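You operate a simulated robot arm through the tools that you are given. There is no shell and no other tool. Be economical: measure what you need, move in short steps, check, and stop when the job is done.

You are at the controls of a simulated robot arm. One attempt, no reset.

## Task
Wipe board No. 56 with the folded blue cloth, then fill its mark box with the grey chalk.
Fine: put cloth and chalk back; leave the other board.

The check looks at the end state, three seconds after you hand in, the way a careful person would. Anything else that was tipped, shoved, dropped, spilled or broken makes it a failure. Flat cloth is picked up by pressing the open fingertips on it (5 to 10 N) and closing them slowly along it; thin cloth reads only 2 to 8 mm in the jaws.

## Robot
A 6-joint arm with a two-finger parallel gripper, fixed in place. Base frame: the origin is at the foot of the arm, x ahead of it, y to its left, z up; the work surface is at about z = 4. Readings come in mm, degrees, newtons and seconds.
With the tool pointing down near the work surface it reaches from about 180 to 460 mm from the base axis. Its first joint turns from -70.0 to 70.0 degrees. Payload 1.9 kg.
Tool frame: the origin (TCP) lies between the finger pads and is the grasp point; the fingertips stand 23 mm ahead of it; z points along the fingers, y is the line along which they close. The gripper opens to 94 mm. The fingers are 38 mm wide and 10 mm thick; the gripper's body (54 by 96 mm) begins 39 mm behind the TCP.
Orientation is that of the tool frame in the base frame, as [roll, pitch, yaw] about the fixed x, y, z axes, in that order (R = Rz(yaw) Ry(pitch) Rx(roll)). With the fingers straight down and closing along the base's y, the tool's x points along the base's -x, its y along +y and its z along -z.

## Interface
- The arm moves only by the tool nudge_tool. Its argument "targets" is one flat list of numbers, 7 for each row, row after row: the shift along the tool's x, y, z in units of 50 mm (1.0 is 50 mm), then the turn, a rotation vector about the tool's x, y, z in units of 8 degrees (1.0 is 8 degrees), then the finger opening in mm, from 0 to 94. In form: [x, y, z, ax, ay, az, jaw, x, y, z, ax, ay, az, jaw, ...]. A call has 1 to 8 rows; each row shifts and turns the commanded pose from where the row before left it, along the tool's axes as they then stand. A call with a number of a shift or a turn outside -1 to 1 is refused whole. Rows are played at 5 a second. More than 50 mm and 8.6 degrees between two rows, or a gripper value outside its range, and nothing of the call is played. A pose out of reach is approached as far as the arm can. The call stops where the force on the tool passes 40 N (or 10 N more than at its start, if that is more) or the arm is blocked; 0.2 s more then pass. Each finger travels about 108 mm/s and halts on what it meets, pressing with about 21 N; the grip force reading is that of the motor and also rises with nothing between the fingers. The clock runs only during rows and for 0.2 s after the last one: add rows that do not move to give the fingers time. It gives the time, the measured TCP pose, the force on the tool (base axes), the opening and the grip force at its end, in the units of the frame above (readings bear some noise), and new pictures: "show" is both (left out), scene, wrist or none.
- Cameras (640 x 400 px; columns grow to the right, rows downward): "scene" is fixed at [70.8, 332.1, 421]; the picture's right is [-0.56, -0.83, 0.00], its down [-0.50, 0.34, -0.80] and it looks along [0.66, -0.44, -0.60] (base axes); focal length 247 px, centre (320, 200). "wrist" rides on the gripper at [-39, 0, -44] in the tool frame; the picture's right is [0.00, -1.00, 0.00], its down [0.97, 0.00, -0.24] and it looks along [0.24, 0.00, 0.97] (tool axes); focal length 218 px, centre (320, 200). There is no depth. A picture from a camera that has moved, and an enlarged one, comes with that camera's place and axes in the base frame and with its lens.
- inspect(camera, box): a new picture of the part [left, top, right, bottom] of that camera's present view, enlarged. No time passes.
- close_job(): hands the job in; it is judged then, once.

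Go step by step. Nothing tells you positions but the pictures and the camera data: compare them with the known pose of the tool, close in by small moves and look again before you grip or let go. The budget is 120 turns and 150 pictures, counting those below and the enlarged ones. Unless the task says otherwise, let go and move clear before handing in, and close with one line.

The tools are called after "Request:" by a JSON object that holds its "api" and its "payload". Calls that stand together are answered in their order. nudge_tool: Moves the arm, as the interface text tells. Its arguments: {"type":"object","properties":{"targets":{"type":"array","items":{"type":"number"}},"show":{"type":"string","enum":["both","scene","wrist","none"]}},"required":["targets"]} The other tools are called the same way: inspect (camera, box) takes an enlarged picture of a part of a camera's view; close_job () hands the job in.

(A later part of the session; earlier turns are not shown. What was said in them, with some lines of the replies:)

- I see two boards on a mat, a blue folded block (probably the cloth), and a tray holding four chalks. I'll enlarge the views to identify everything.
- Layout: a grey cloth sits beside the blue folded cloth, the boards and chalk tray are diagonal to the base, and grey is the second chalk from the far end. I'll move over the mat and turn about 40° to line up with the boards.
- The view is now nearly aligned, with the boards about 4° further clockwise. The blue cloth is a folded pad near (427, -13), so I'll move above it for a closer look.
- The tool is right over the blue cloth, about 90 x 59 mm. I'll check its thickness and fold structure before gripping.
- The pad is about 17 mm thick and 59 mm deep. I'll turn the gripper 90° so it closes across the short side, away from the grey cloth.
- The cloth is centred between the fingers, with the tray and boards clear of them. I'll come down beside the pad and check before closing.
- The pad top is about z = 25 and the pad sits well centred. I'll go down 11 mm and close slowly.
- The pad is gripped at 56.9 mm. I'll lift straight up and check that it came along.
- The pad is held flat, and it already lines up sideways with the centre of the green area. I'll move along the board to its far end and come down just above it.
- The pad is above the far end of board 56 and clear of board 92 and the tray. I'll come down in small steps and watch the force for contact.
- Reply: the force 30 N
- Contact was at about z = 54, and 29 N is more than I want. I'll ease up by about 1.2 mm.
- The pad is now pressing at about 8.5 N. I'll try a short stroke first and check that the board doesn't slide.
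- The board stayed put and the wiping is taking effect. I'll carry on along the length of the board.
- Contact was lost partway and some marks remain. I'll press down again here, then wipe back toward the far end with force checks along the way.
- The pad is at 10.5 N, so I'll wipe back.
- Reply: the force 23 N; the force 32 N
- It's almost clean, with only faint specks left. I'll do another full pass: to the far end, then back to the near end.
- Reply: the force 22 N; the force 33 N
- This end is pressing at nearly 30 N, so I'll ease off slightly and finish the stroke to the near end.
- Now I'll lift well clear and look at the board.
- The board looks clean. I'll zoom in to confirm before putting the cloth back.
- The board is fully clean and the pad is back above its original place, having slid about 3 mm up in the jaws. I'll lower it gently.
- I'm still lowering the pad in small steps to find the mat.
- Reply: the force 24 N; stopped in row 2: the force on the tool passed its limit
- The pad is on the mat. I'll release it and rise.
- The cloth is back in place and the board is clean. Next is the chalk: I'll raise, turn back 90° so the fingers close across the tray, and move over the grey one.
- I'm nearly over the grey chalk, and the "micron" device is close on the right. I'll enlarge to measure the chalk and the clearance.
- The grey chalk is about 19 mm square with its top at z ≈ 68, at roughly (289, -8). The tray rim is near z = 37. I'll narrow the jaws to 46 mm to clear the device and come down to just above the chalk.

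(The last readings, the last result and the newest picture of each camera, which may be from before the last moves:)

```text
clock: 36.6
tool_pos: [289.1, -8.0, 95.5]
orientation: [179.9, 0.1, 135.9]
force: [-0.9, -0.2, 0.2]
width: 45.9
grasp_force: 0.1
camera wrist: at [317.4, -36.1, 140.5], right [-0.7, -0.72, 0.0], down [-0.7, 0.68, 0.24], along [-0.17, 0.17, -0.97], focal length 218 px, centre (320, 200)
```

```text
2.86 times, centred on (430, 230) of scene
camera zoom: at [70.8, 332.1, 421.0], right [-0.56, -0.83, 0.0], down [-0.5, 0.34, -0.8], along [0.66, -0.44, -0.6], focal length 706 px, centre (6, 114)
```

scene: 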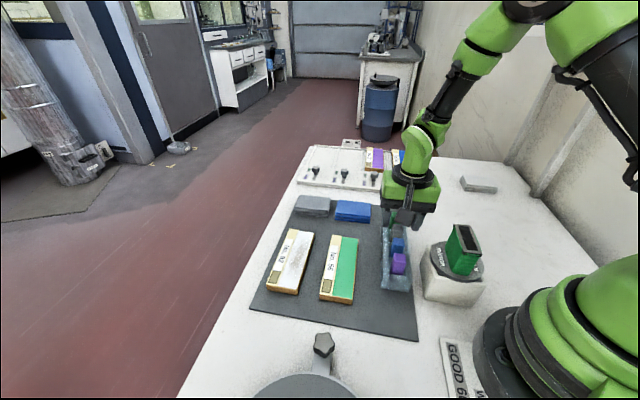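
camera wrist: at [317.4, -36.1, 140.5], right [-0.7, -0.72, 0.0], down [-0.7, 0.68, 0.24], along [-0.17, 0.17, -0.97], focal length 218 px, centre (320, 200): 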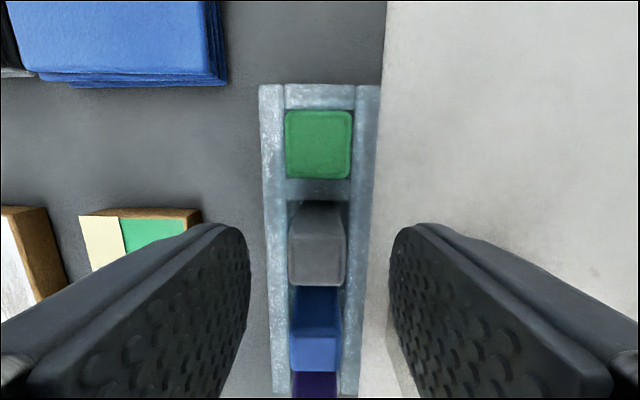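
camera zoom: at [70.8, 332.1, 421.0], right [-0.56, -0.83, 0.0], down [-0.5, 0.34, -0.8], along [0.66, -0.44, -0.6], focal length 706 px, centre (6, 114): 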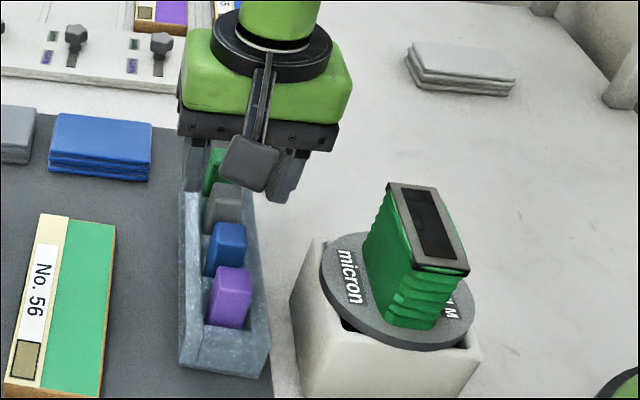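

The chalk is centred between the fingers. I'll come down so the fingertips stop just above the tray rim, then close.

Request:
{"api": "nudge_tool", "payload": {"targets": [0.04, 0.015, 0.3, 0, 0, 0, 46, 0, 0, 0.32, 0, 0, 0, 46, 0, 0, 0, 0, 0, 0, 46]}}

```text
clock: 37.5
tool_pos: [288.4, -6.1, 63.8]
orientation: [179.9, 0.0, 135.9]
force: [-5.5, 2.7, 15.4]
width: 46.2
grasp_force: 0.0
camera wrist: at [316.2, -33.9, 108.8], right [-0.7, -0.72, 0.0], down [-0.7, 0.68, 0.24], along [-0.17, 0.17, -0.97], focal length 218 px, centre (320, 200)
```

scene: 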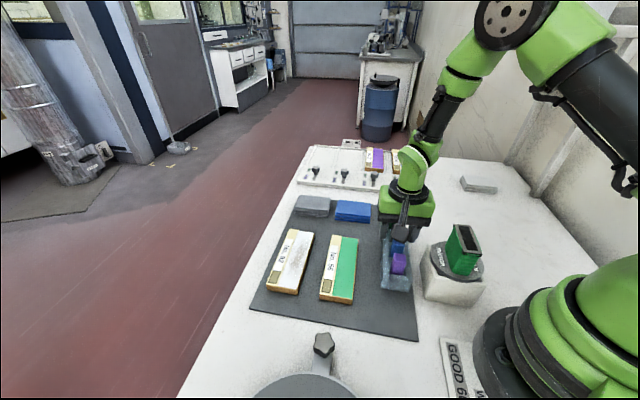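
wrist: 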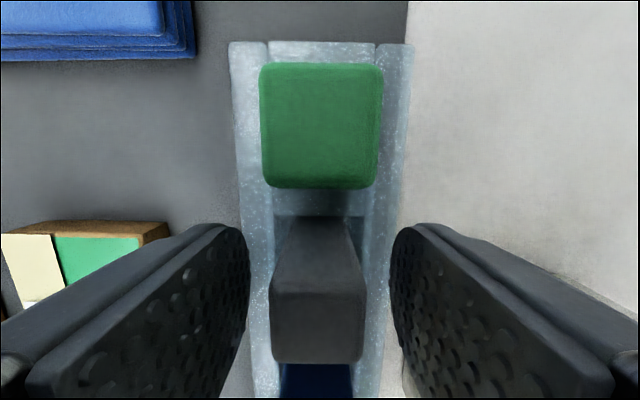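

There's 15 N of contact, most likely the fingertips on the rim. I'll rise 3 mm right away and check.

Request:
{"api": "nudge_tool", "payload": {"targets": [0, 0, -0.06, 0, 0, 0, 46, 0, 0, 0, 0, 0, 0, 46], "show": "none"}}

Request:
{"api": "inspect", "payload": {"camera": "scene", "box": [370, 170, 450, 300]}}

```text
clock: 38.0
tool_pos: [288.7, -6.4, 66.3]
orientation: [179.8, 0.2, 135.9]
force: [-0.6, -0.2, -0.2]
width: 45.8
grasp_force: 0.2
```

```text
3.08 times, centred on (410, 235) of scene
camera zoom: at [70.8, 332.1, 421.0], right [-0.56, -0.83, 0.0], down [-0.5, 0.34, -0.8], along [0.66, -0.44, -0.6], focal length 761 px, centre (43, 92)
```

zoom: 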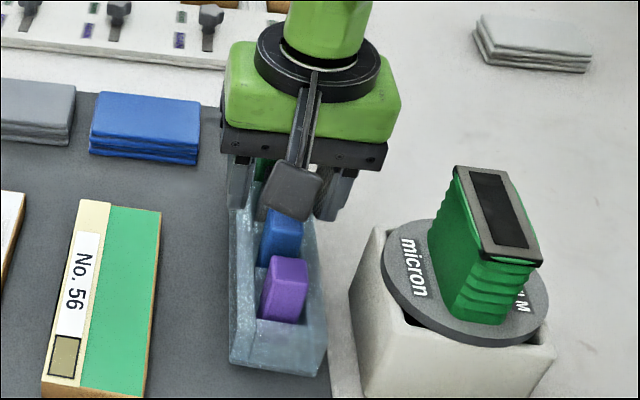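

The contact is gone and nothing moved. I'll close slowly on the grey chalk.

Request:
{"api": "nudge_tool", "payload": {"targets": [0, 0, 0, 0, 0, 0, 36, 0, 0, 0, 0, 0, 0, 28, 0, 0, 0, 0, 0, 0, 22, 0, 0, 0, 0, 0, 0, 17, 0, 0, 0, 0, 0, 0, 12, 0, 0, 0, 0, 0, 0, 12], "show": "wrist"}}

```text
clock: 39.5
tool_pos: [289.2, -5.9, 67.2]
orientation: [179.9, 0.1, 135.9]
force: [-0.7, 0.1, 1.5]
width: 20.0
grasp_force: 21.1
camera wrist: at [316.4, -34.2, 112.1], right [-0.7, -0.72, 0.0], down [-0.7, 0.67, 0.24], along [-0.17, 0.17, -0.97], focal length 218 px, centre (320, 200)
```

wrist: 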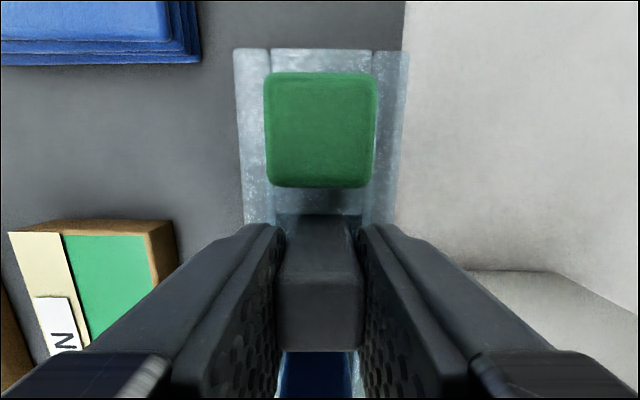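

The chalk is gripped at 20 mm. I'll lift it straight out.

Request:
{"api": "nudge_tool", "payload": {"targets": [0, 0, -0.4, 0, 0, 0, 12, 0, 0, -0.5, 0, 0, 0, 12, 0, 0, -0.5, 0, 0, 0, 12, 0, 0, -0.3, 0, 0, 0, 12, 0, 0, 0, 0, 0, 0, 12]}}

Request:
{"api": "inspect", "payload": {"camera": "scene", "box": [310, 160, 470, 310]}}

```text
clock: 40.6
tool_pos: [287.6, -7.4, 152.4]
orientation: [180.0, 0.1, 136.0]
force: [0.2, 0.2, -0.4]
width: 19.9
grasp_force: 21.5
camera wrist: at [315.5, -34.7, 197.5], right [-0.7, -0.72, 0.0], down [-0.7, 0.67, 0.24], along [-0.17, 0.17, -0.97], focal length 218 px, centre (320, 200)
```

scene: 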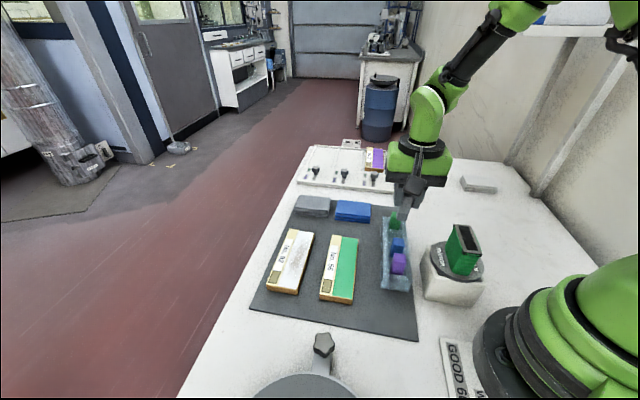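
wrist: 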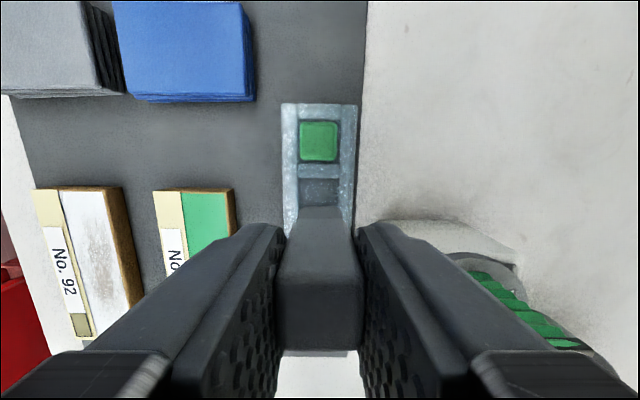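

```text
2.67 times, centred on (390, 235) of scene
camera zoom: at [70.8, 332.1, 421.0], right [-0.56, -0.83, 0.0], down [-0.5, 0.34, -0.8], along [0.66, -0.44, -0.6], focal length 659 px, centre (133, 107)
```

zoom: 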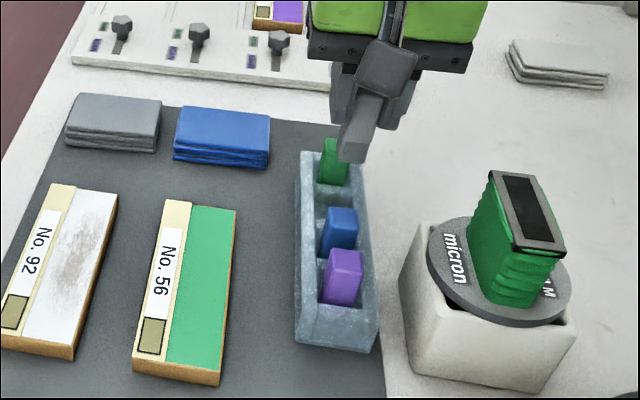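

The chalk is held with about 57 mm protruding below the TCP. I'll move past the near end of board 56 so the wrist camera can see the mark box from above.

Request:
{"api": "nudge_tool", "payload": {"targets": [0.748, 0.512, 0, 0, 0, 0, 12, 0.748, 0.512, 0, 0, 0, 0, 12, 0.748, 0.512, 0, 0, 0, 0, 12, 0.748, 0.512, 0, 0, 0, 0, 12, 0.748, 0.512, 0, 0, 0, 0, 12, 0, 0, 0, 0, 0, 0, 12]}}

Request:
{"api": "inspect", "payload": {"camera": "wrist", "box": [240, 80, 400, 260]}}

```text
clock: 42.0
tool_pos: [241.8, 215.7, 155.0]
orientation: [179.9, -0.1, 135.9]
force: [-1.1, 0.0, -0.2]
width: 20.2
grasp_force: 20.8
camera wrist: at [269.8, 187.8, 198.3], right [-0.7, -0.72, 0.0], down [-0.7, 0.68, 0.24], along [-0.17, 0.17, -0.97], focal length 218 px, centre (320, 200)
```

scene: 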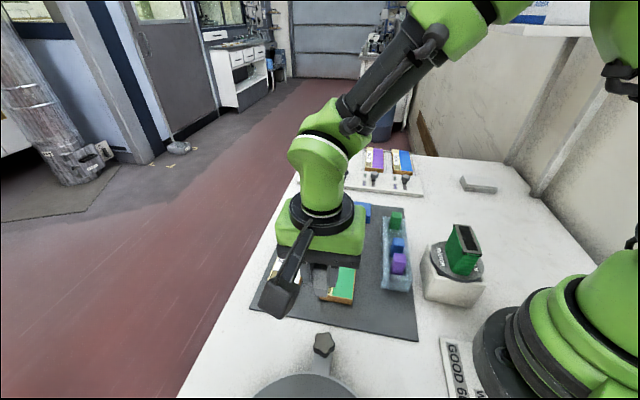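
wrist: 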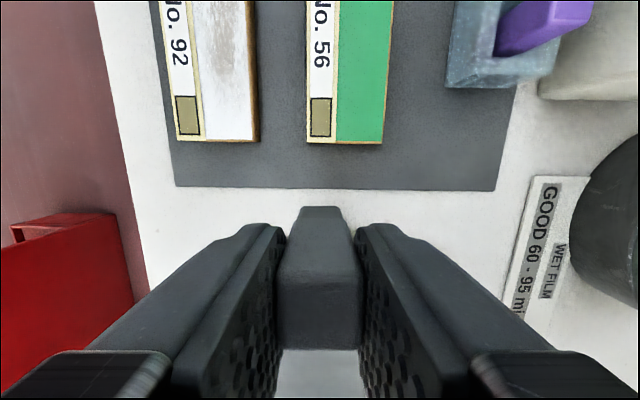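

```text
2.22 times, centred on (320, 170) of wrist
camera zoom: at [269.8, 187.8, 198.3], right [-0.7, -0.72, 0.0], down [-0.7, 0.68, 0.24], along [-0.17, 0.17, -0.97], focal length 485 px, centre (320, 267)
```

zoom: 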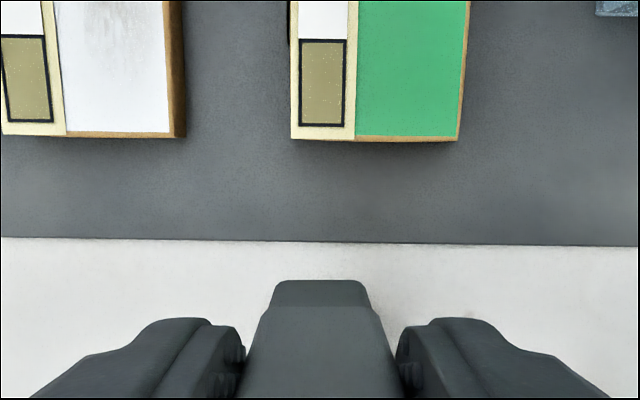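

The box is about 15.6 x 27 mm, which is narrower than the 19 mm chalk face. To stay inside it I'll tilt the chalk about 10° so that only one bottom edge touches. First I'll move above the box centre at (284, 173).

Request:
{"api": "nudge_tool", "payload": {"targets": [-0.604, -0.008, 0, 0, 0, 0, 12, -0.604, -0.008, 0, 0, 0, 0, 12, 0, 0, 0.6, 0, 0, 0, 12, 0, 0, 0.5, 0, 0, 0, 12, 0, 0, 0, 0.625, 0, 0, 12, 0, 0, 0, 0.625, 0, 0, 12, 0, 0, 0, 0, 0, 0, 12]}}

Request:
{"api": "inspect", "payload": {"camera": "scene", "box": [290, 220, 390, 310]}}

Request:
{"api": "inspect", "payload": {"camera": "wrist", "box": [200, 100, 440, 300]}}

```text
clock: 43.6
tool_pos: [284.7, 172.4, 97.5]
orientation: [-170.1, 0.0, 136.1]
force: [-0.3, -0.7, -0.5]
width: 20.0
grasp_force: 21.1
camera wrist: at [318.0, 150.1, 141.3], right [-0.68, -0.71, 0.17], down [-0.67, 0.7, 0.24], along [-0.29, 0.05, -0.96], focal length 218 px, centre (320, 200)
```

scene: 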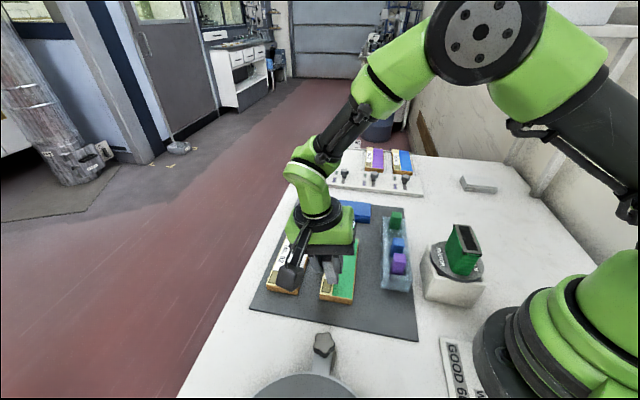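
wrist: 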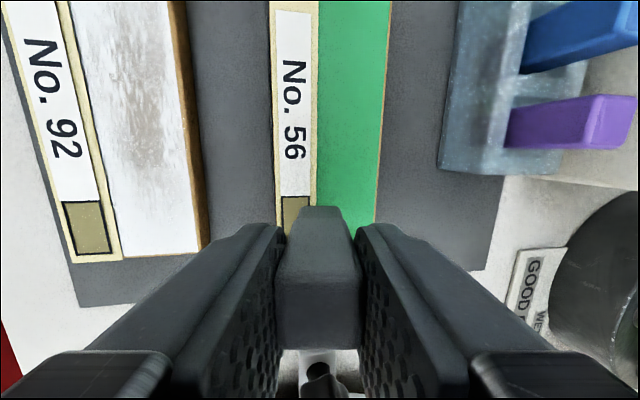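

```text
4.44 times, centred on (340, 265) of scene
camera zoom: at [70.8, 332.1, 421.0], right [-0.56, -0.83, 0.0], down [-0.5, 0.34, -0.8], along [0.66, -0.44, -0.6], focal length 1099 px, centre (231, -89)
```

zoom: 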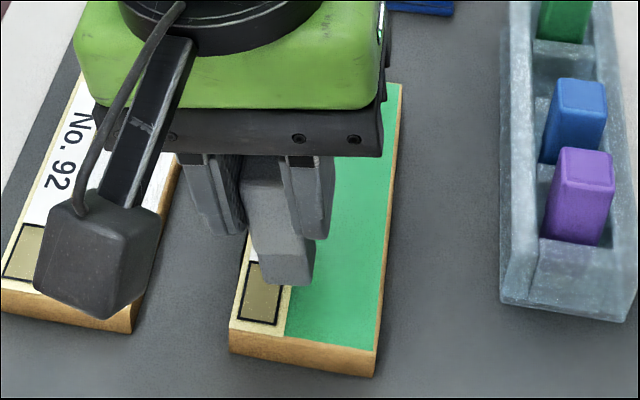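

```text
2.00 times, centred on (320, 200) of wrist
camera zoom: at [318.0, 150.1, 141.3], right [-0.68, -0.71, 0.17], down [-0.67, 0.7, 0.24], along [-0.29, 0.05, -0.96], focal length 436 px, centre (320, 200)
```

zoom: 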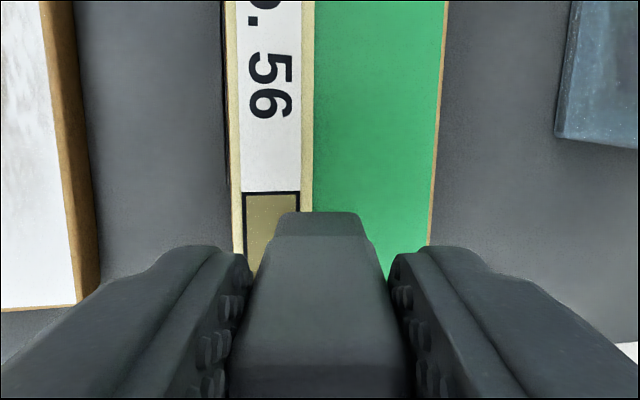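

Only the tilted chalk's left edge will touch, and it is over the box. I'll lower vertically in small steps until it makes contact.

Request:
{"api": "nudge_tool", "payload": {"targets": [0, 0.042, 0.236, 0, 0, 0, 12, 0, 0, 0, 0, 0, 0, 12], "show": "none"}}

Request:
{"api": "nudge_tool", "payload": {"targets": [0, 0.007, 0.039, 0, 0, 0, 12, 0, 0, 0, 0, 0, 0, 12], "show": "none"}}

```text
clock: 44.2
tool_pos: [285.0, 172.2, 85.3]
orientation: [-170.1, 0.0, 135.9]
force: [0.2, 0.2, -0.4]
width: 20.1
grasp_force: 21.1
```

```text
clock: 44.9
tool_pos: [285.7, 172.2, 84.5]
orientation: [-170.1, -0.1, 135.9]
force: [-0.2, 0.5, -0.2]
width: 20.3
grasp_force: 21.1
```

Request:
{"api": "nudge_tool", "payload": {"targets": [0, 0.0052, 0.03, 0, 0, 0, 12, 0, 0, 0, 0, 0, 0, 12], "show": "none"}}

Request:
{"api": "nudge_tool", "payload": {"targets": [0, 0.0035, 0.02, 0, 0, 0, 12, 0, 0, 0, 0, 0, 0, 12], "show": "none"}}

```text
clock: 45.5
tool_pos: [285.7, 171.9, 82.2]
orientation: [-170.1, 0.1, 135.9]
force: [0.1, 0.8, -0.3]
width: 20.2
grasp_force: 21.2
```

```text
clock: 46.0
tool_pos: [286.1, 173.0, 82.2]
orientation: [-170.1, 0.1, 135.9]
force: [0.0, 0.6, 0.2]
width: 20.2
grasp_force: 21.0
```

Request:
{"api": "nudge_tool", "payload": {"targets": [0, 0.0035, 0.02, 0, 0, 0, 12, 0, 0, 0, 0, 0, 0, 12], "show": "none"}}

Request:
{"api": "nudge_tool", "payload": {"targets": [0, 0.0026, 0.015, 0, 0, 0, 12, 0, 0, 0, 0, 0, 0, 12], "show": "none"}}

Request:
{"api": "inspect", "payload": {"camera": "scene", "box": [320, 260, 380, 310]}}

```text
clock: 46.6
tool_pos: [286.4, 172.4, 81.6]
orientation: [-170.2, 0.1, 135.9]
force: [-1.2, -0.1, 14.1]
width: 20.0
grasp_force: 20.9
```

```text
clock: 47.2
tool_pos: [286.2, 173.6, 80.4]
orientation: [-170.2, 0.1, 135.9]
force: [-0.1, -1.1, 18.4]
width: 20.1
grasp_force: 21.0
```

```text
8.00 times, centred on (350, 285) of scene
camera zoom: at [70.8, 332.1, 421.1], right [-0.56, -0.83, 0.0], down [-0.5, 0.34, -0.8], along [0.66, -0.44, -0.6], focal length 1978 px, centre (80, -480)
```

zoom: 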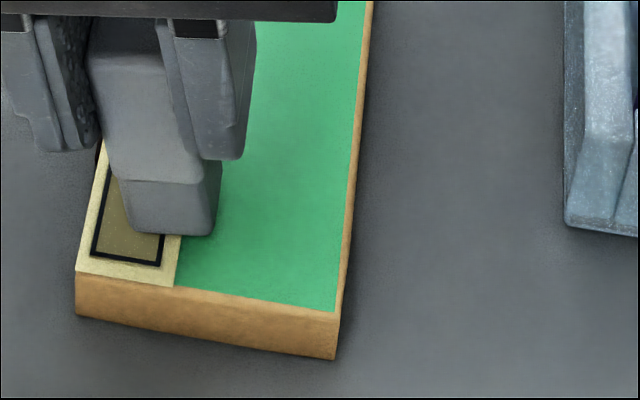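

The edge is in contact at about 18 N and centred across the box. I'll ease off slightly, make a short test stroke to the left and back, then lift to see what it draws.

Request:
{"api": "nudge_tool", "payload": {"targets": [0, -0.0017, -0.01, 0, 0, 0, 12, 0, 0.05, -0.0087, 0, 0, 0, 12, 0, 0.05, -0.0087, 0, 0, 0, 12, 0, -0.05, 0.0087, 0, 0, 0, 12, 0, -0.05, 0.0087, 0, 0, 0, 12], "show": "none"}}

Request:
{"api": "nudge_tool", "payload": {"targets": [0, -0.05, -0.3, 0, 0, 0, 12, 0.7, 0, -0.2, 0, 0, 0, 12, 0.5, 0, 0, 0, 0, 0, 12, 0, 0, 0, 0, 0, 0, 12], "show": "wrist"}}

Request:
{"api": "inspect", "payload": {"camera": "wrist", "box": [220, 40, 400, 220]}}

```text
clock: 48.5
tool_pos: [285.0, 172.0, 79.8]
orientation: [-170.2, 0.1, 136.0]
force: [2.2, 3.6, 12.1]
width: 19.9
grasp_force: 21.3
```

```text
clock: 49.5
tool_pos: [243.7, 215.4, 104.4]
orientation: [-170.0, 0.0, 135.9]
force: [-0.2, 0.9, 0.4]
width: 20.1
grasp_force: 21.0
camera wrist: at [277.0, 192.4, 148.8], right [-0.69, -0.71, 0.17], down [-0.67, 0.71, 0.24], along [-0.29, 0.05, -0.96], focal length 218 px, centre (320, 200)
```

wrist: 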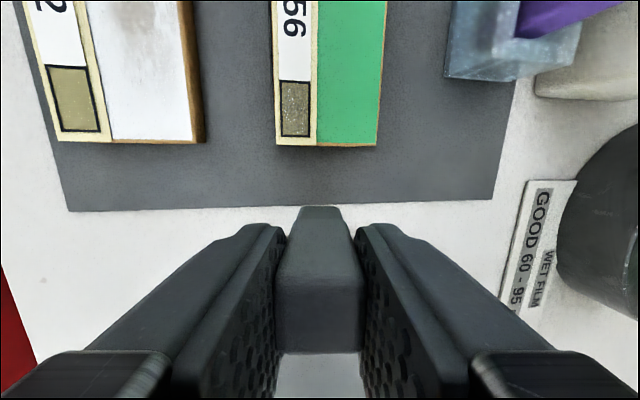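

```text
2.22 times, centred on (310, 130) of wrist
camera zoom: at [277.0, 192.4, 148.8], right [-0.69, -0.71, 0.17], down [-0.67, 0.71, 0.24], along [-0.29, 0.05, -0.96], focal length 485 px, centre (342, 356)
```

zoom: 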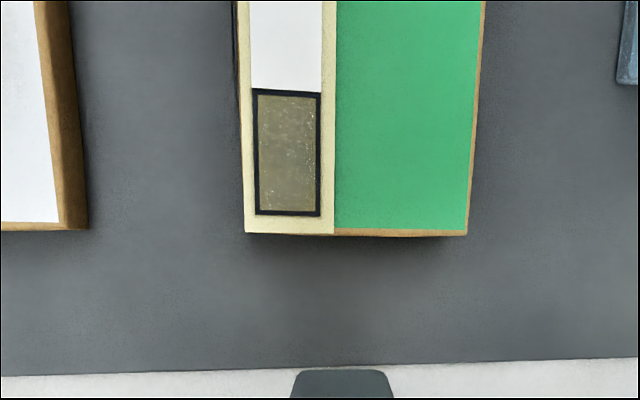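

Request:
{"api": "inspect", "payload": {"camera": "wrist", "box": [268, 66, 328, 154]}}

Request:
{"api": "inspect", "payload": {"camera": "wrist", "box": [40, 50, 120, 150]}}

```text
4.55 times, centred on (298, 110) of wrist
camera zoom: at [277.0, 192.4, 148.8], right [-0.69, -0.71, 0.17], down [-0.67, 0.71, 0.24], along [-0.29, 0.05, -0.96], focal length 992 px, centre (420, 609)
```

zoom: 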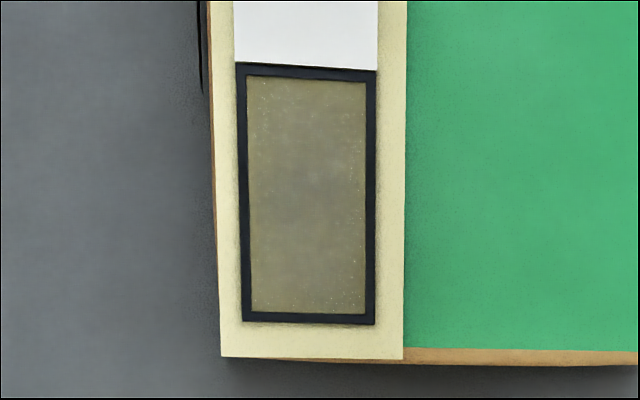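

```text
4.00 times, centred on (80, 100) of wrist
camera zoom: at [277.0, 192.4, 148.8], right [-0.69, -0.71, 0.17], down [-0.67, 0.71, 0.24], along [-0.29, 0.05, -0.96], focal length 873 px, centre (1280, 600)
```

zoom: 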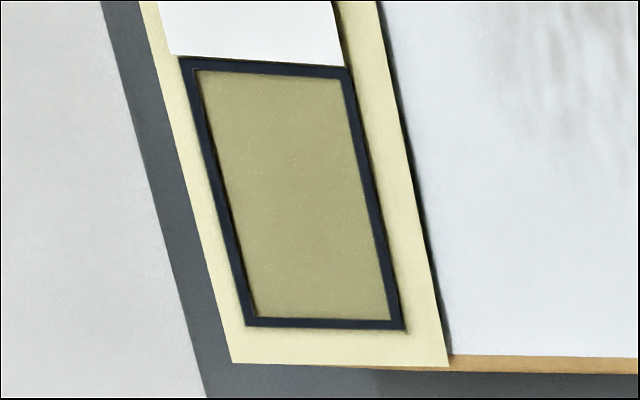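

The stroke tinted the inside of the box faintly grey and left nothing outside it, so more strokes are needed. I'll return, centred better, and make several.

Request:
{"api": "nudge_tool", "payload": {"targets": [-0.55, 0, 0, 0, 0, 0, 12, -0.6, 0, 0.2, 0, 0, 0, 12, 0, 0.05, 0.26, 0, 0, 0, 12, 0, 0, 0, 0, 0, 0, 12], "show": "none"}}

Request:
{"api": "nudge_tool", "payload": {"targets": [0, 0.005, 0.03, 0, 0, 0, 12, 0, 0, 0, 0, 0, 0, 12], "show": "none"}}

```text
clock: 50.5
tool_pos: [283.7, 172.0, 81.8]
orientation: [-170.1, 0.1, 135.9]
force: [0.5, 0.0, -1.0]
width: 20.1
grasp_force: 20.9
```

```text
clock: 51.0
tool_pos: [283.5, 173.9, 80.6]
orientation: [-170.1, 0.1, 136.0]
force: [-0.2, -0.3, -0.3]
width: 20.1
grasp_force: 20.8
```

Request:
{"api": "nudge_tool", "payload": {"targets": [0, 0.0035, 0.02, 0, 0, 0, 12, 0, 0, 0, 0, 0, 0, 12], "show": "none"}}

Request:
{"api": "inspect", "payload": {"camera": "scene", "box": [320, 260, 380, 310]}}

```text
clock: 51.6
tool_pos: [283.1, 174.2, 79.9]
orientation: [-170.3, 0.2, 135.9]
force: [0.0, -1.7, 13.4]
width: 19.9
grasp_force: 21.4
```

```text
8.00 times, centred on (350, 285) of scene
camera zoom: at [70.8, 332.1, 421.1], right [-0.56, -0.83, 0.0], down [-0.5, 0.34, -0.8], along [0.66, -0.44, -0.6], focal length 1978 px, centre (80, -480)
```

zoom: 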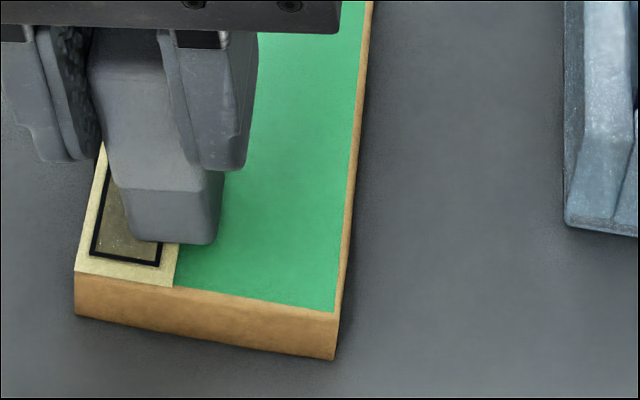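

Contact is 13 N. Now I'll stroke around inside the box.

Request:
{"api": "nudge_tool", "payload": {"targets": [0, 0.079, -0.014, 0, 0, 0, 12, 0.08, 0, 0, 0, 0, 0, 12, 0, -0.079, 0.014, 0, 0, 0, 12, 0, -0.069, 0.012, 0, 0, 0, 12, -0.08, 0, 0, 0, 0, 0, 12, -0.06, 0, 0, 0, 0, 0, 12, 0, 0.069, -0.012, 0, 0, 0, 12, 0.06, 0, 0, 0, 0, 0, 12], "show": "none"}}

Request:
{"api": "inspect", "payload": {"camera": "scene", "box": [320, 260, 380, 310]}}

```text
clock: 53.5
tool_pos: [283.3, 175.3, 79.4]
orientation: [-170.1, 0.1, 136.0]
force: [2.4, -2.8, 9.5]
width: 19.6
grasp_force: 21.4
```

```text
8.00 times, centred on (350, 285) of scene
camera zoom: at [70.8, 332.1, 421.0], right [-0.56, -0.83, 0.0], down [-0.5, 0.34, -0.8], along [0.66, -0.44, -0.6], focal length 1978 px, centre (80, -480)
```

zoom: 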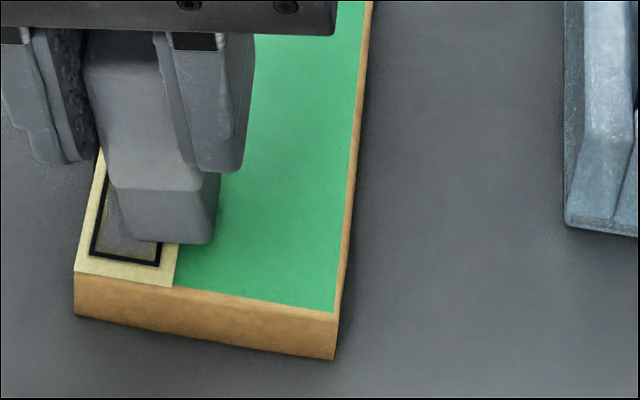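

The box is clearly greying, with no marks outside it. I'll repeat the rounds.

Request:
{"api": "nudge_tool", "payload": {"targets": [0, 0.089, -0.014, 0, 0, 0, 12, 0.09, 0, 0, 0, 0, 0, 12, 0, -0.079, 0.014, 0, 0, 0, 12, 0, -0.079, 0.014, 0, 0, 0, 12, -0.09, 0, 0, 0, 0, 0, 12, -0.06, 0, 0, 0, 0, 0, 12, 0, 0.069, -0.012, 0, 0, 0, 12, 0.06, 0, 0, 0, 0, 0, 12], "show": "none"}}

Request:
{"api": "nudge_tool", "payload": {"targets": [0, 0.089, -0.014, 0, 0, 0, 12, 0.09, 0, 0, 0, 0, 0, 12, 0, -0.079, 0.014, 0, 0, 0, 12, 0, -0.079, 0.014, 0, 0, 0, 12, -0.09, 0, 0, 0, 0, 0, 12, -0.06, 0, 0, 0, 0, 0, 12, 0, 0.069, -0.012, 0, 0, 0, 12, 0.06, 0, 0, 0, 0, 0, 12], "show": "none"}}

Request:
{"api": "nudge_tool", "payload": {"targets": [0, -0.05, -0.3, 0, 0, 0, 12, 0.7, 0, -0.2, 0, 0, 0, 12, 0.5, 0, 0, 0, 0, 0, 12, 0, 0, 0, 0, 0, 0, 12], "show": "wrist"}}

Request:
{"api": "inspect", "payload": {"camera": "wrist", "box": [260, 66, 340, 166]}}

```text
clock: 55.2
tool_pos: [283.5, 175.4, 79.4]
orientation: [-170.1, 0.1, 136.0]
force: [0.6, -1.0, 2.0]
width: 20.1
grasp_force: 20.9
```

```text
clock: 57.0
tool_pos: [284.2, 175.3, 80.3]
orientation: [-170.1, 0.1, 136.0]
force: [0.0, -0.2, 0.3]
width: 20.0
grasp_force: 21.2
```

```text
clock: 58.0
tool_pos: [241.3, 218.1, 104.1]
orientation: [-170.1, 0.0, 135.9]
force: [-0.6, 0.3, -0.1]
width: 19.9
grasp_force: 21.0
camera wrist: at [274.5, 196.5, 148.6], right [-0.69, -0.71, 0.17], down [-0.67, 0.7, 0.24], along [-0.29, 0.05, -0.96], focal length 218 px, centre (320, 200)
```

wrist: 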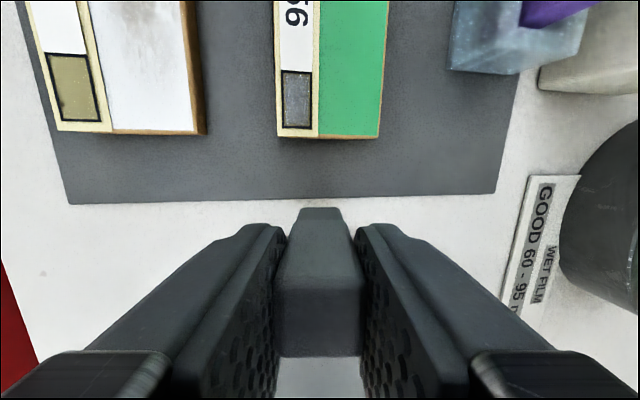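

```text
4.00 times, centred on (300, 116) of wrist
camera zoom: at [274.5, 196.5, 148.6], right [-0.69, -0.71, 0.17], down [-0.67, 0.7, 0.24], along [-0.29, 0.05, -0.96], focal length 873 px, centre (400, 536)
```

zoom: 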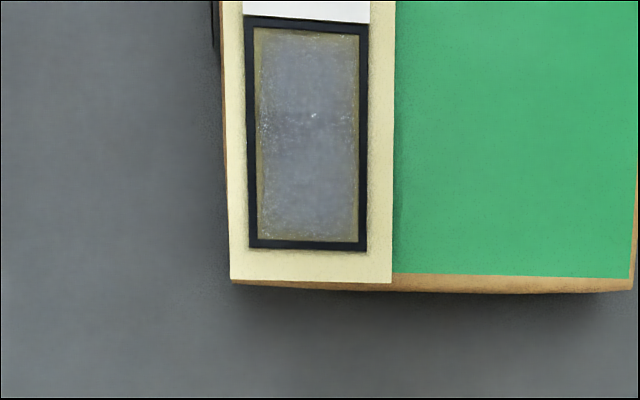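

The box is nearly filled, with only a thin olive fringe left. I'll do one more round at proper contact with a slightly wider reach.

Request:
{"api": "nudge_tool", "payload": {"targets": [-0.6, 0, 0, 0, 0, 0, 12, -0.6, 0, 0.2, 0, 0, 0, 12, 0, 0.05, 0.29, 0, 0, 0, 12, 0, 0, 0, 0, 0, 0, 12], "show": "none"}}

Request:
{"api": "nudge_tool", "payload": {"targets": [0, 0.0043, 0.025, 0, 0, 0, 12, 0, 0, 0, 0, 0, 0, 12], "show": "none"}}

```text
clock: 59.0
tool_pos: [283.9, 174.6, 78.4]
orientation: [-170.0, 0.1, 136.0]
force: [-0.2, -0.2, 1.7]
width: 19.9
grasp_force: 20.8
```

```text
clock: 59.6
tool_pos: [283.5, 173.9, 78.3]
orientation: [-170.2, 0.0, 135.9]
force: [-2.3, -0.3, 16.9]
width: 20.3
grasp_force: 21.3
```

Request:
{"api": "nudge_tool", "payload": {"targets": [0, 0.1, -0.017, 0, 0, 0, 12, 0.1, 0, 0, 0, 0, 0, 12, 0, -0.1, 0.017, 0, 0, 0, 12, 0, -0.1, 0.018, 0, 0, 0, 12, -0.1, 0, 0.003, 0, 0, 0, 12, -0.1, 0, 0, 0, 0, 0, 12, 0, 0.1, -0.017, 0, 0, 0, 12, 0, 0.1, -0.017, 0, 0, 0, 12], "show": "none"}}

Request:
{"api": "nudge_tool", "payload": {"targets": [0.1, 0, 0.006, 0, 0, 0, 12, 0.1, 0, 0, 0, 0, 0, 12, 0, -0.1, 0.017, 0, 0, 0, 12, 0, -0.1, 0.017, 0, 0, 0, 12, -0.1, 0, 0.003, 0, 0, 0, 12, -0.08, 0, 0, 0, 0, 0, 12, 0, 0.1, -0.017, 0, 0, 0, 12, 0.08, 0, 0, 0, 0, 0, 12], "show": "none"}}

Request:
{"api": "nudge_tool", "payload": {"targets": [0, -0.05, -0.3, 0, 0, 0, 12, 0.7, 0, -0.2, 0, 0, 0, 12, 0.5, 0, 0, 0, 0, 0, 12, 0, 0, 0, 0, 0, 0, 12], "show": "wrist"}}

Request:
{"api": "inspect", "payload": {"camera": "wrist", "box": [260, 66, 340, 166]}}

```text
clock: 61.5
tool_pos: [290.9, 175.1, 77.6]
orientation: [-170.1, 0.1, 135.9]
force: [-2.6, -4.3, 17.2]
width: 20.3
grasp_force: 21.5
```

```text
clock: 63.2
tool_pos: [284.8, 175.7, 76.5]
orientation: [-170.2, 0.1, 136.1]
force: [1.6, -0.6, 4.1]
width: 20.3
grasp_force: 21.0
```

```text
clock: 64.2
tool_pos: [242.0, 218.7, 102.8]
orientation: [-170.1, 0.0, 135.9]
force: [0.0, 0.7, 0.3]
width: 20.1
grasp_force: 20.8
camera wrist: at [274.6, 197.3, 147.4], right [-0.69, -0.71, 0.17], down [-0.67, 0.7, 0.24], along [-0.29, 0.05, -0.96], focal length 218 px, centre (320, 200)
```

wrist: 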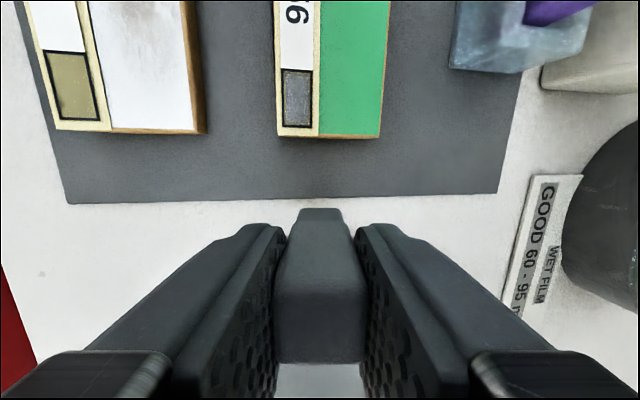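

```text
4.00 times, centred on (300, 116) of wrist
camera zoom: at [274.6, 197.3, 147.4], right [-0.69, -0.71, 0.17], down [-0.67, 0.7, 0.24], along [-0.29, 0.05, -0.96], focal length 873 px, centre (400, 536)
```

zoom: 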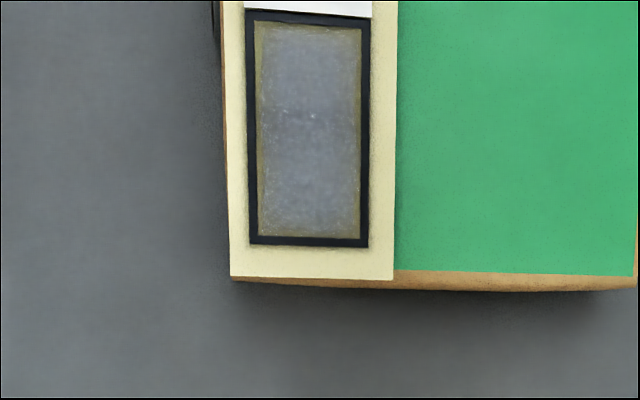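

The fill is saturated grey, confined to the box, with nothing outside it. Now I'll rise, remove the tilt and head back to the tray.

Request:
{"api": "nudge_tool", "payload": {"targets": [0, 0, -0.5, -0.625, 0, 0, 12, 0, 0, -0.5, -0.625, 0, 0, 12, -0.748, -0.512, 0, 0, 0, 0, 12, -0.748, -0.512, 0, 0, 0, 0, 12, -0.748, -0.512, 0, 0, 0, 0, 12, -0.748, -0.512, 0, 0, 0, 0, 12, -0.6, -0.4, 0, 0, 0, 0, 12, 0, 0, 0, 0, 0, 0, 12]}}

```text
clock: 66.0
tool_pos: [289.7, 9.0, 154.2]
orientation: [179.9, 0.1, 135.8]
force: [-0.3, 0.3, -1.1]
width: 20.1
grasp_force: 21.1
camera wrist: at [317.5, -19.2, 198.0], right [-0.7, -0.72, 0.0], down [-0.7, 0.67, 0.24], along [-0.17, 0.17, -0.97], focal length 218 px, centre (320, 200)
```

scene: 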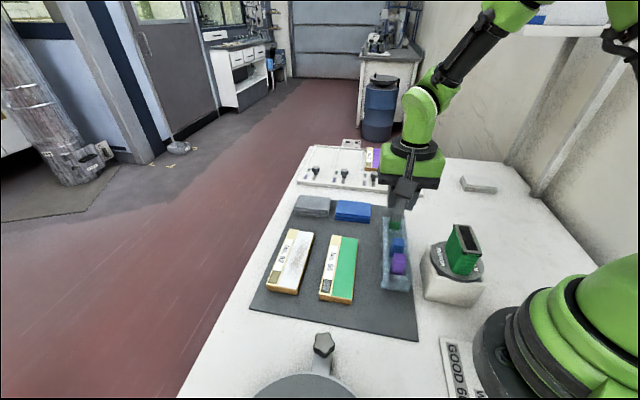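
wrist: 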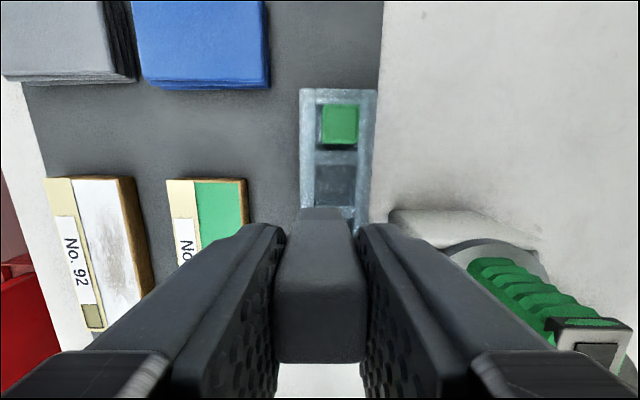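

I'll shift over the empty compartment, lower to just above the rim, and look.

Request:
{"api": "nudge_tool", "payload": {"targets": [-0.202, -0.236, 0, 0, 0, 0, 12, 0, 0, 0, 0, 0, 0, 12, 0, 0, 0.5, 0, 0, 0, 12, 0, 0, 0.5, 0, 0, 0, 12, 0, 0, 0, 0, 0, 0, 12]}}

Request:
{"api": "inspect", "payload": {"camera": "wrist", "box": [220, 60, 420, 260]}}

Request:
{"api": "inspect", "payload": {"camera": "scene", "box": [360, 180, 450, 300]}}

```text
clock: 67.2
tool_pos: [286.5, -5.9, 101.9]
orientation: [179.9, 0.0, 135.9]
force: [-0.2, -0.8, -0.2]
width: 20.2
grasp_force: 21.4
camera wrist: at [315.5, -33.4, 147.3], right [-0.7, -0.72, 0.0], down [-0.7, 0.68, 0.24], along [-0.17, 0.17, -0.97], focal length 218 px, centre (320, 200)
```

scene: 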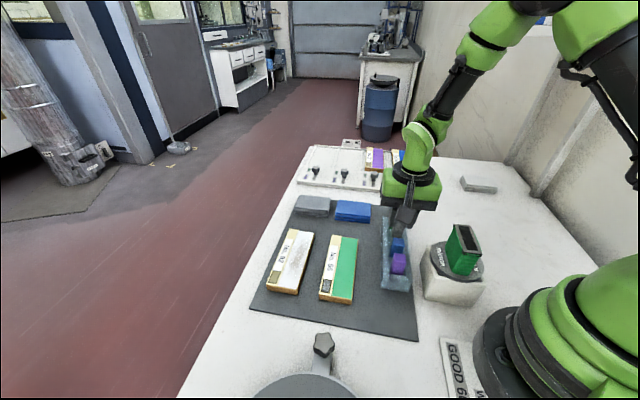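
wrist: 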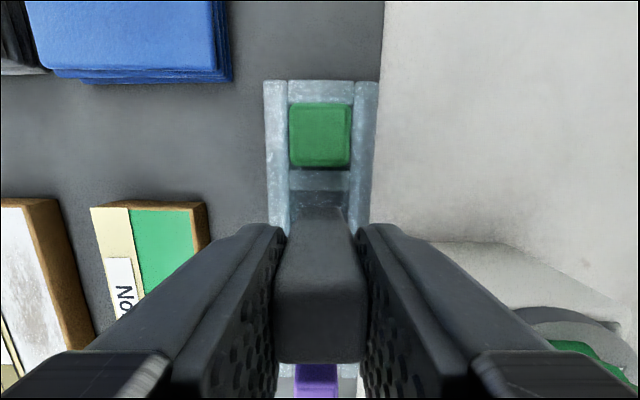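

```text
2.00 times, centred on (320, 160) of wrist
camera zoom: at [315.5, -33.4, 147.3], right [-0.7, -0.72, 0.0], down [-0.7, 0.68, 0.24], along [-0.17, 0.17, -0.97], focal length 436 px, centre (320, 280)
```

zoom: 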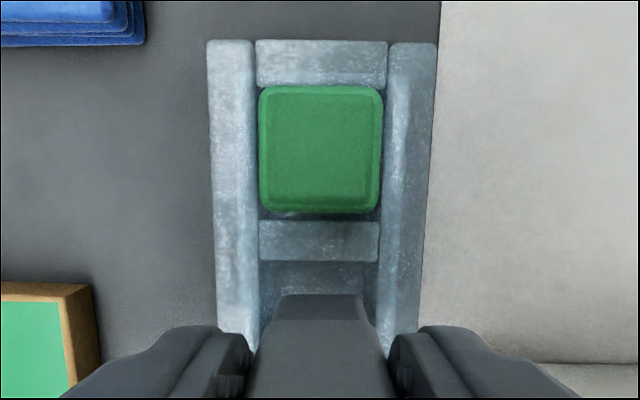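

```text
3.33 times, centred on (405, 240) of scene
camera zoom: at [70.8, 332.1, 421.0], right [-0.56, -0.83, 0.0], down [-0.5, 0.34, -0.8], along [0.66, -0.44, -0.6], focal length 824 px, centre (37, 67)
```

zoom: 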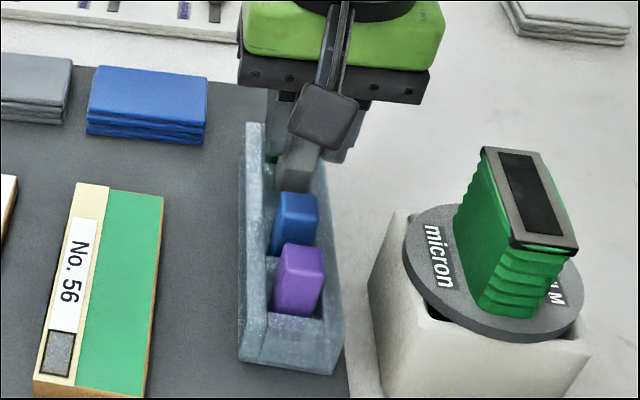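

The chalk is centred over its compartment, with about 5 mm clearance on each side. I'll lower it in.

Request:
{"api": "nudge_tool", "payload": {"targets": [-0.015, 0.0, 0.3, 0, 0, 0, 12, 0, 0, 0.3, 0, 0, 0, 12, 0, 0, 0.1, 0, 0, 0, 12, 0, 0, 0, 0, 0, 0, 12], "show": "wrist"}}

```text
clock: 68.2
tool_pos: [290.4, -6.7, 67.9]
orientation: [179.9, 0.1, 136.0]
force: [-0.3, 0.1, 0.0]
width: 20.2
grasp_force: 20.6
camera wrist: at [318.1, -33.7, 112.0], right [-0.7, -0.72, 0.0], down [-0.7, 0.68, 0.24], along [-0.17, 0.17, -0.97], focal length 218 px, centre (320, 200)
```

wrist: 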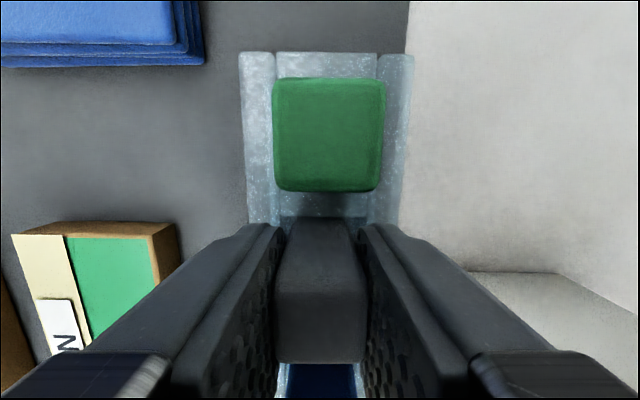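

Request:
{"api": "nudge_tool", "payload": {"targets": [0, 0, 0.03, 0, 0, 0, 12, 0, 0, 0, 0, 0, 0, 12], "show": "none"}}

Request:
{"api": "nudge_tool", "payload": {"targets": [0, 0, 0.025, 0, 0, 0, 12, 0, 0, 0, 0, 0, 0, 12], "show": "none"}}

Request:
{"api": "nudge_tool", "payload": {"targets": [0, 0, 0.02, 0, 0, 0, 12, 0, 0, 0, 0, 0, 0, 12], "show": "none"}}

```text
clock: 68.8
tool_pos: [289.4, -5.6, 67.0]
orientation: [179.9, 0.0, 135.9]
force: [1.0, -0.5, 0.0]
width: 20.1
grasp_force: 21.1
```

```text
clock: 69.5
tool_pos: [290.7, -5.1, 65.8]
orientation: [179.9, 0.1, 135.9]
force: [0.2, -0.7, 0.4]
width: 20.2
grasp_force: 20.9
```

```text
clock: 70.0
tool_pos: [289.3, -6.2, 62.9]
orientation: [179.9, 0.1, 135.9]
force: [-4.5, -1.4, 15.3]
width: 20.4
grasp_force: 21.2
```

Contact made: the chalk is at the floor, or the fingers are at the rim. I'll ease up 0.8 mm, open slowly and rise.

Request:
{"api": "nudge_tool", "payload": {"targets": [0, 0, -0.016, 0, 0, 0, 12, 0, 0, 0, 0, 0, 0, 22, 0, 0, 0, 0, 0, 0, 28, 0, 0, -0.04, 0, 0, 0, 36, 0, 0, 0, 0, 0, 0, 44, 0, 0, 0, 0, 0, 0, 44], "show": "wrist"}}

```text
clock: 71.5
tool_pos: [289.4, -5.7, 66.8]
orientation: [179.9, 0.1, 135.9]
force: [0.2, 0.1, -0.4]
width: 44.2
grasp_force: 0.1
camera wrist: at [318.3, -33.4, 111.4], right [-0.7, -0.72, 0.0], down [-0.7, 0.67, 0.24], along [-0.17, 0.17, -0.97], focal length 218 px, centre (320, 200)
```

wrist: 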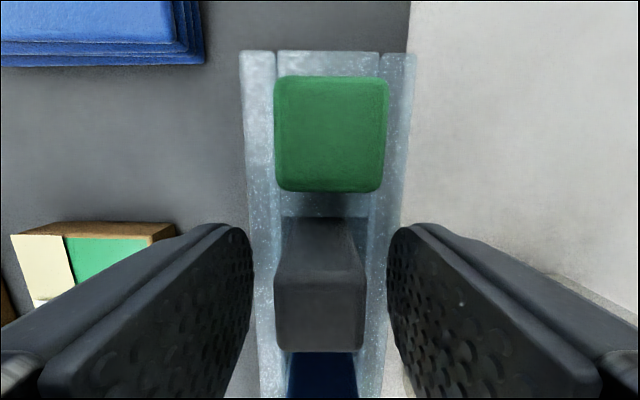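

The chalk is standing in its compartment and the fingers are free. I'll rise clear and do a final check.

Request:
{"api": "nudge_tool", "payload": {"targets": [0, 0, -0.5, 0, 0, 0, 44, 0, 0, -0.8, 0, 0, 0, 44, 0, 0, -0.9, 0, 0, 0, 44, 0, 0, -0.9, 0, 0, 0, 44, 0, 0, 0, 0, 0, 0, 44]}}

Request:
{"api": "inspect", "payload": {"camera": "scene", "box": [250, 180, 490, 330]}}

Request:
{"api": "inspect", "payload": {"camera": "wrist", "box": [160, 60, 400, 340]}}

```text
clock: 72.7
tool_pos: [292.6, -4.9, 221.4]
orientation: [179.8, 0.1, 135.9]
force: [0.2, -0.4, -0.7]
width: 43.7
grasp_force: 0.1
camera wrist: at [319.5, -33.4, 265.6], right [-0.7, -0.72, 0.0], down [-0.7, 0.67, 0.24], along [-0.17, 0.17, -0.97], focal length 218 px, centre (320, 200)
```

scene: 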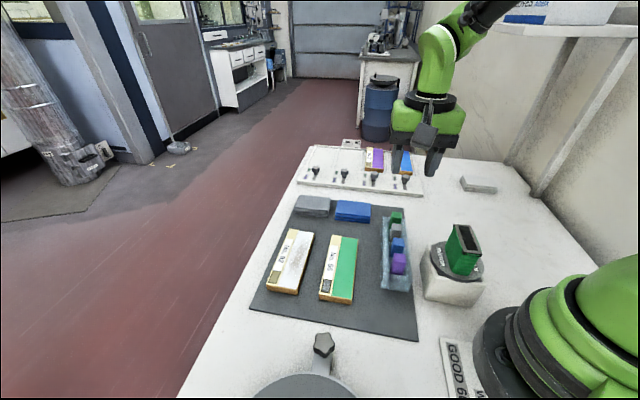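
wrist: 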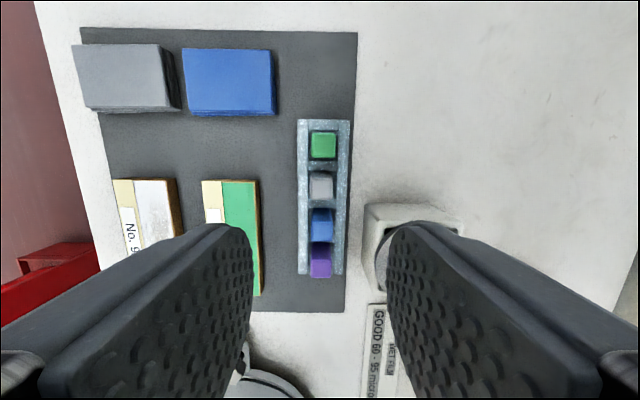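

```text
2.67 times, centred on (370, 255) of scene
camera zoom: at [70.8, 332.1, 421.0], right [-0.56, -0.83, 0.0], down [-0.5, 0.34, -0.8], along [0.66, -0.44, -0.6], focal length 659 px, centre (187, 53)
```

zoom: 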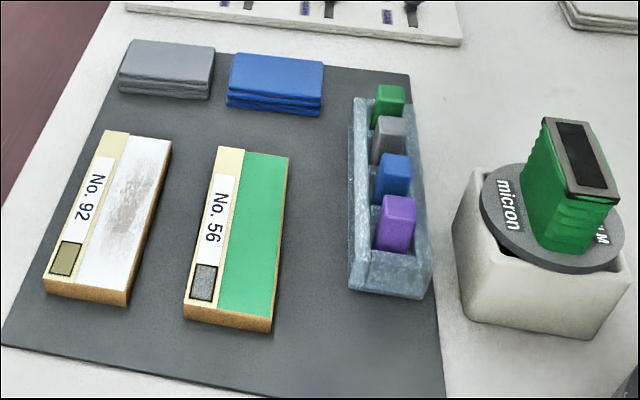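

```text
1.43 times, centred on (280, 200) of wrist
camera zoom: at [319.5, -33.4, 265.6], right [-0.7, -0.72, 0.0], down [-0.7, 0.67, 0.24], along [-0.17, 0.17, -0.97], focal length 312 px, centre (377, 200)
```

zoom: 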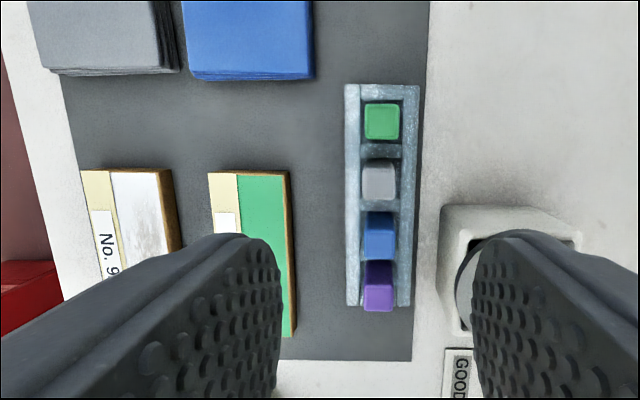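

Board 56 is clean, its box is filled grey, cloth and chalk are back in place, and board 92 is untouched. The arm is clear, so I'm handing in.

Request:
{"api": "close_job", "payload": {}}

```text
The job is handed in.
```

Board No. 56 is wiped clean and its mark box filled with the grey chalk; the cloth and chalk are back in place and board No. 92 was left untouched.
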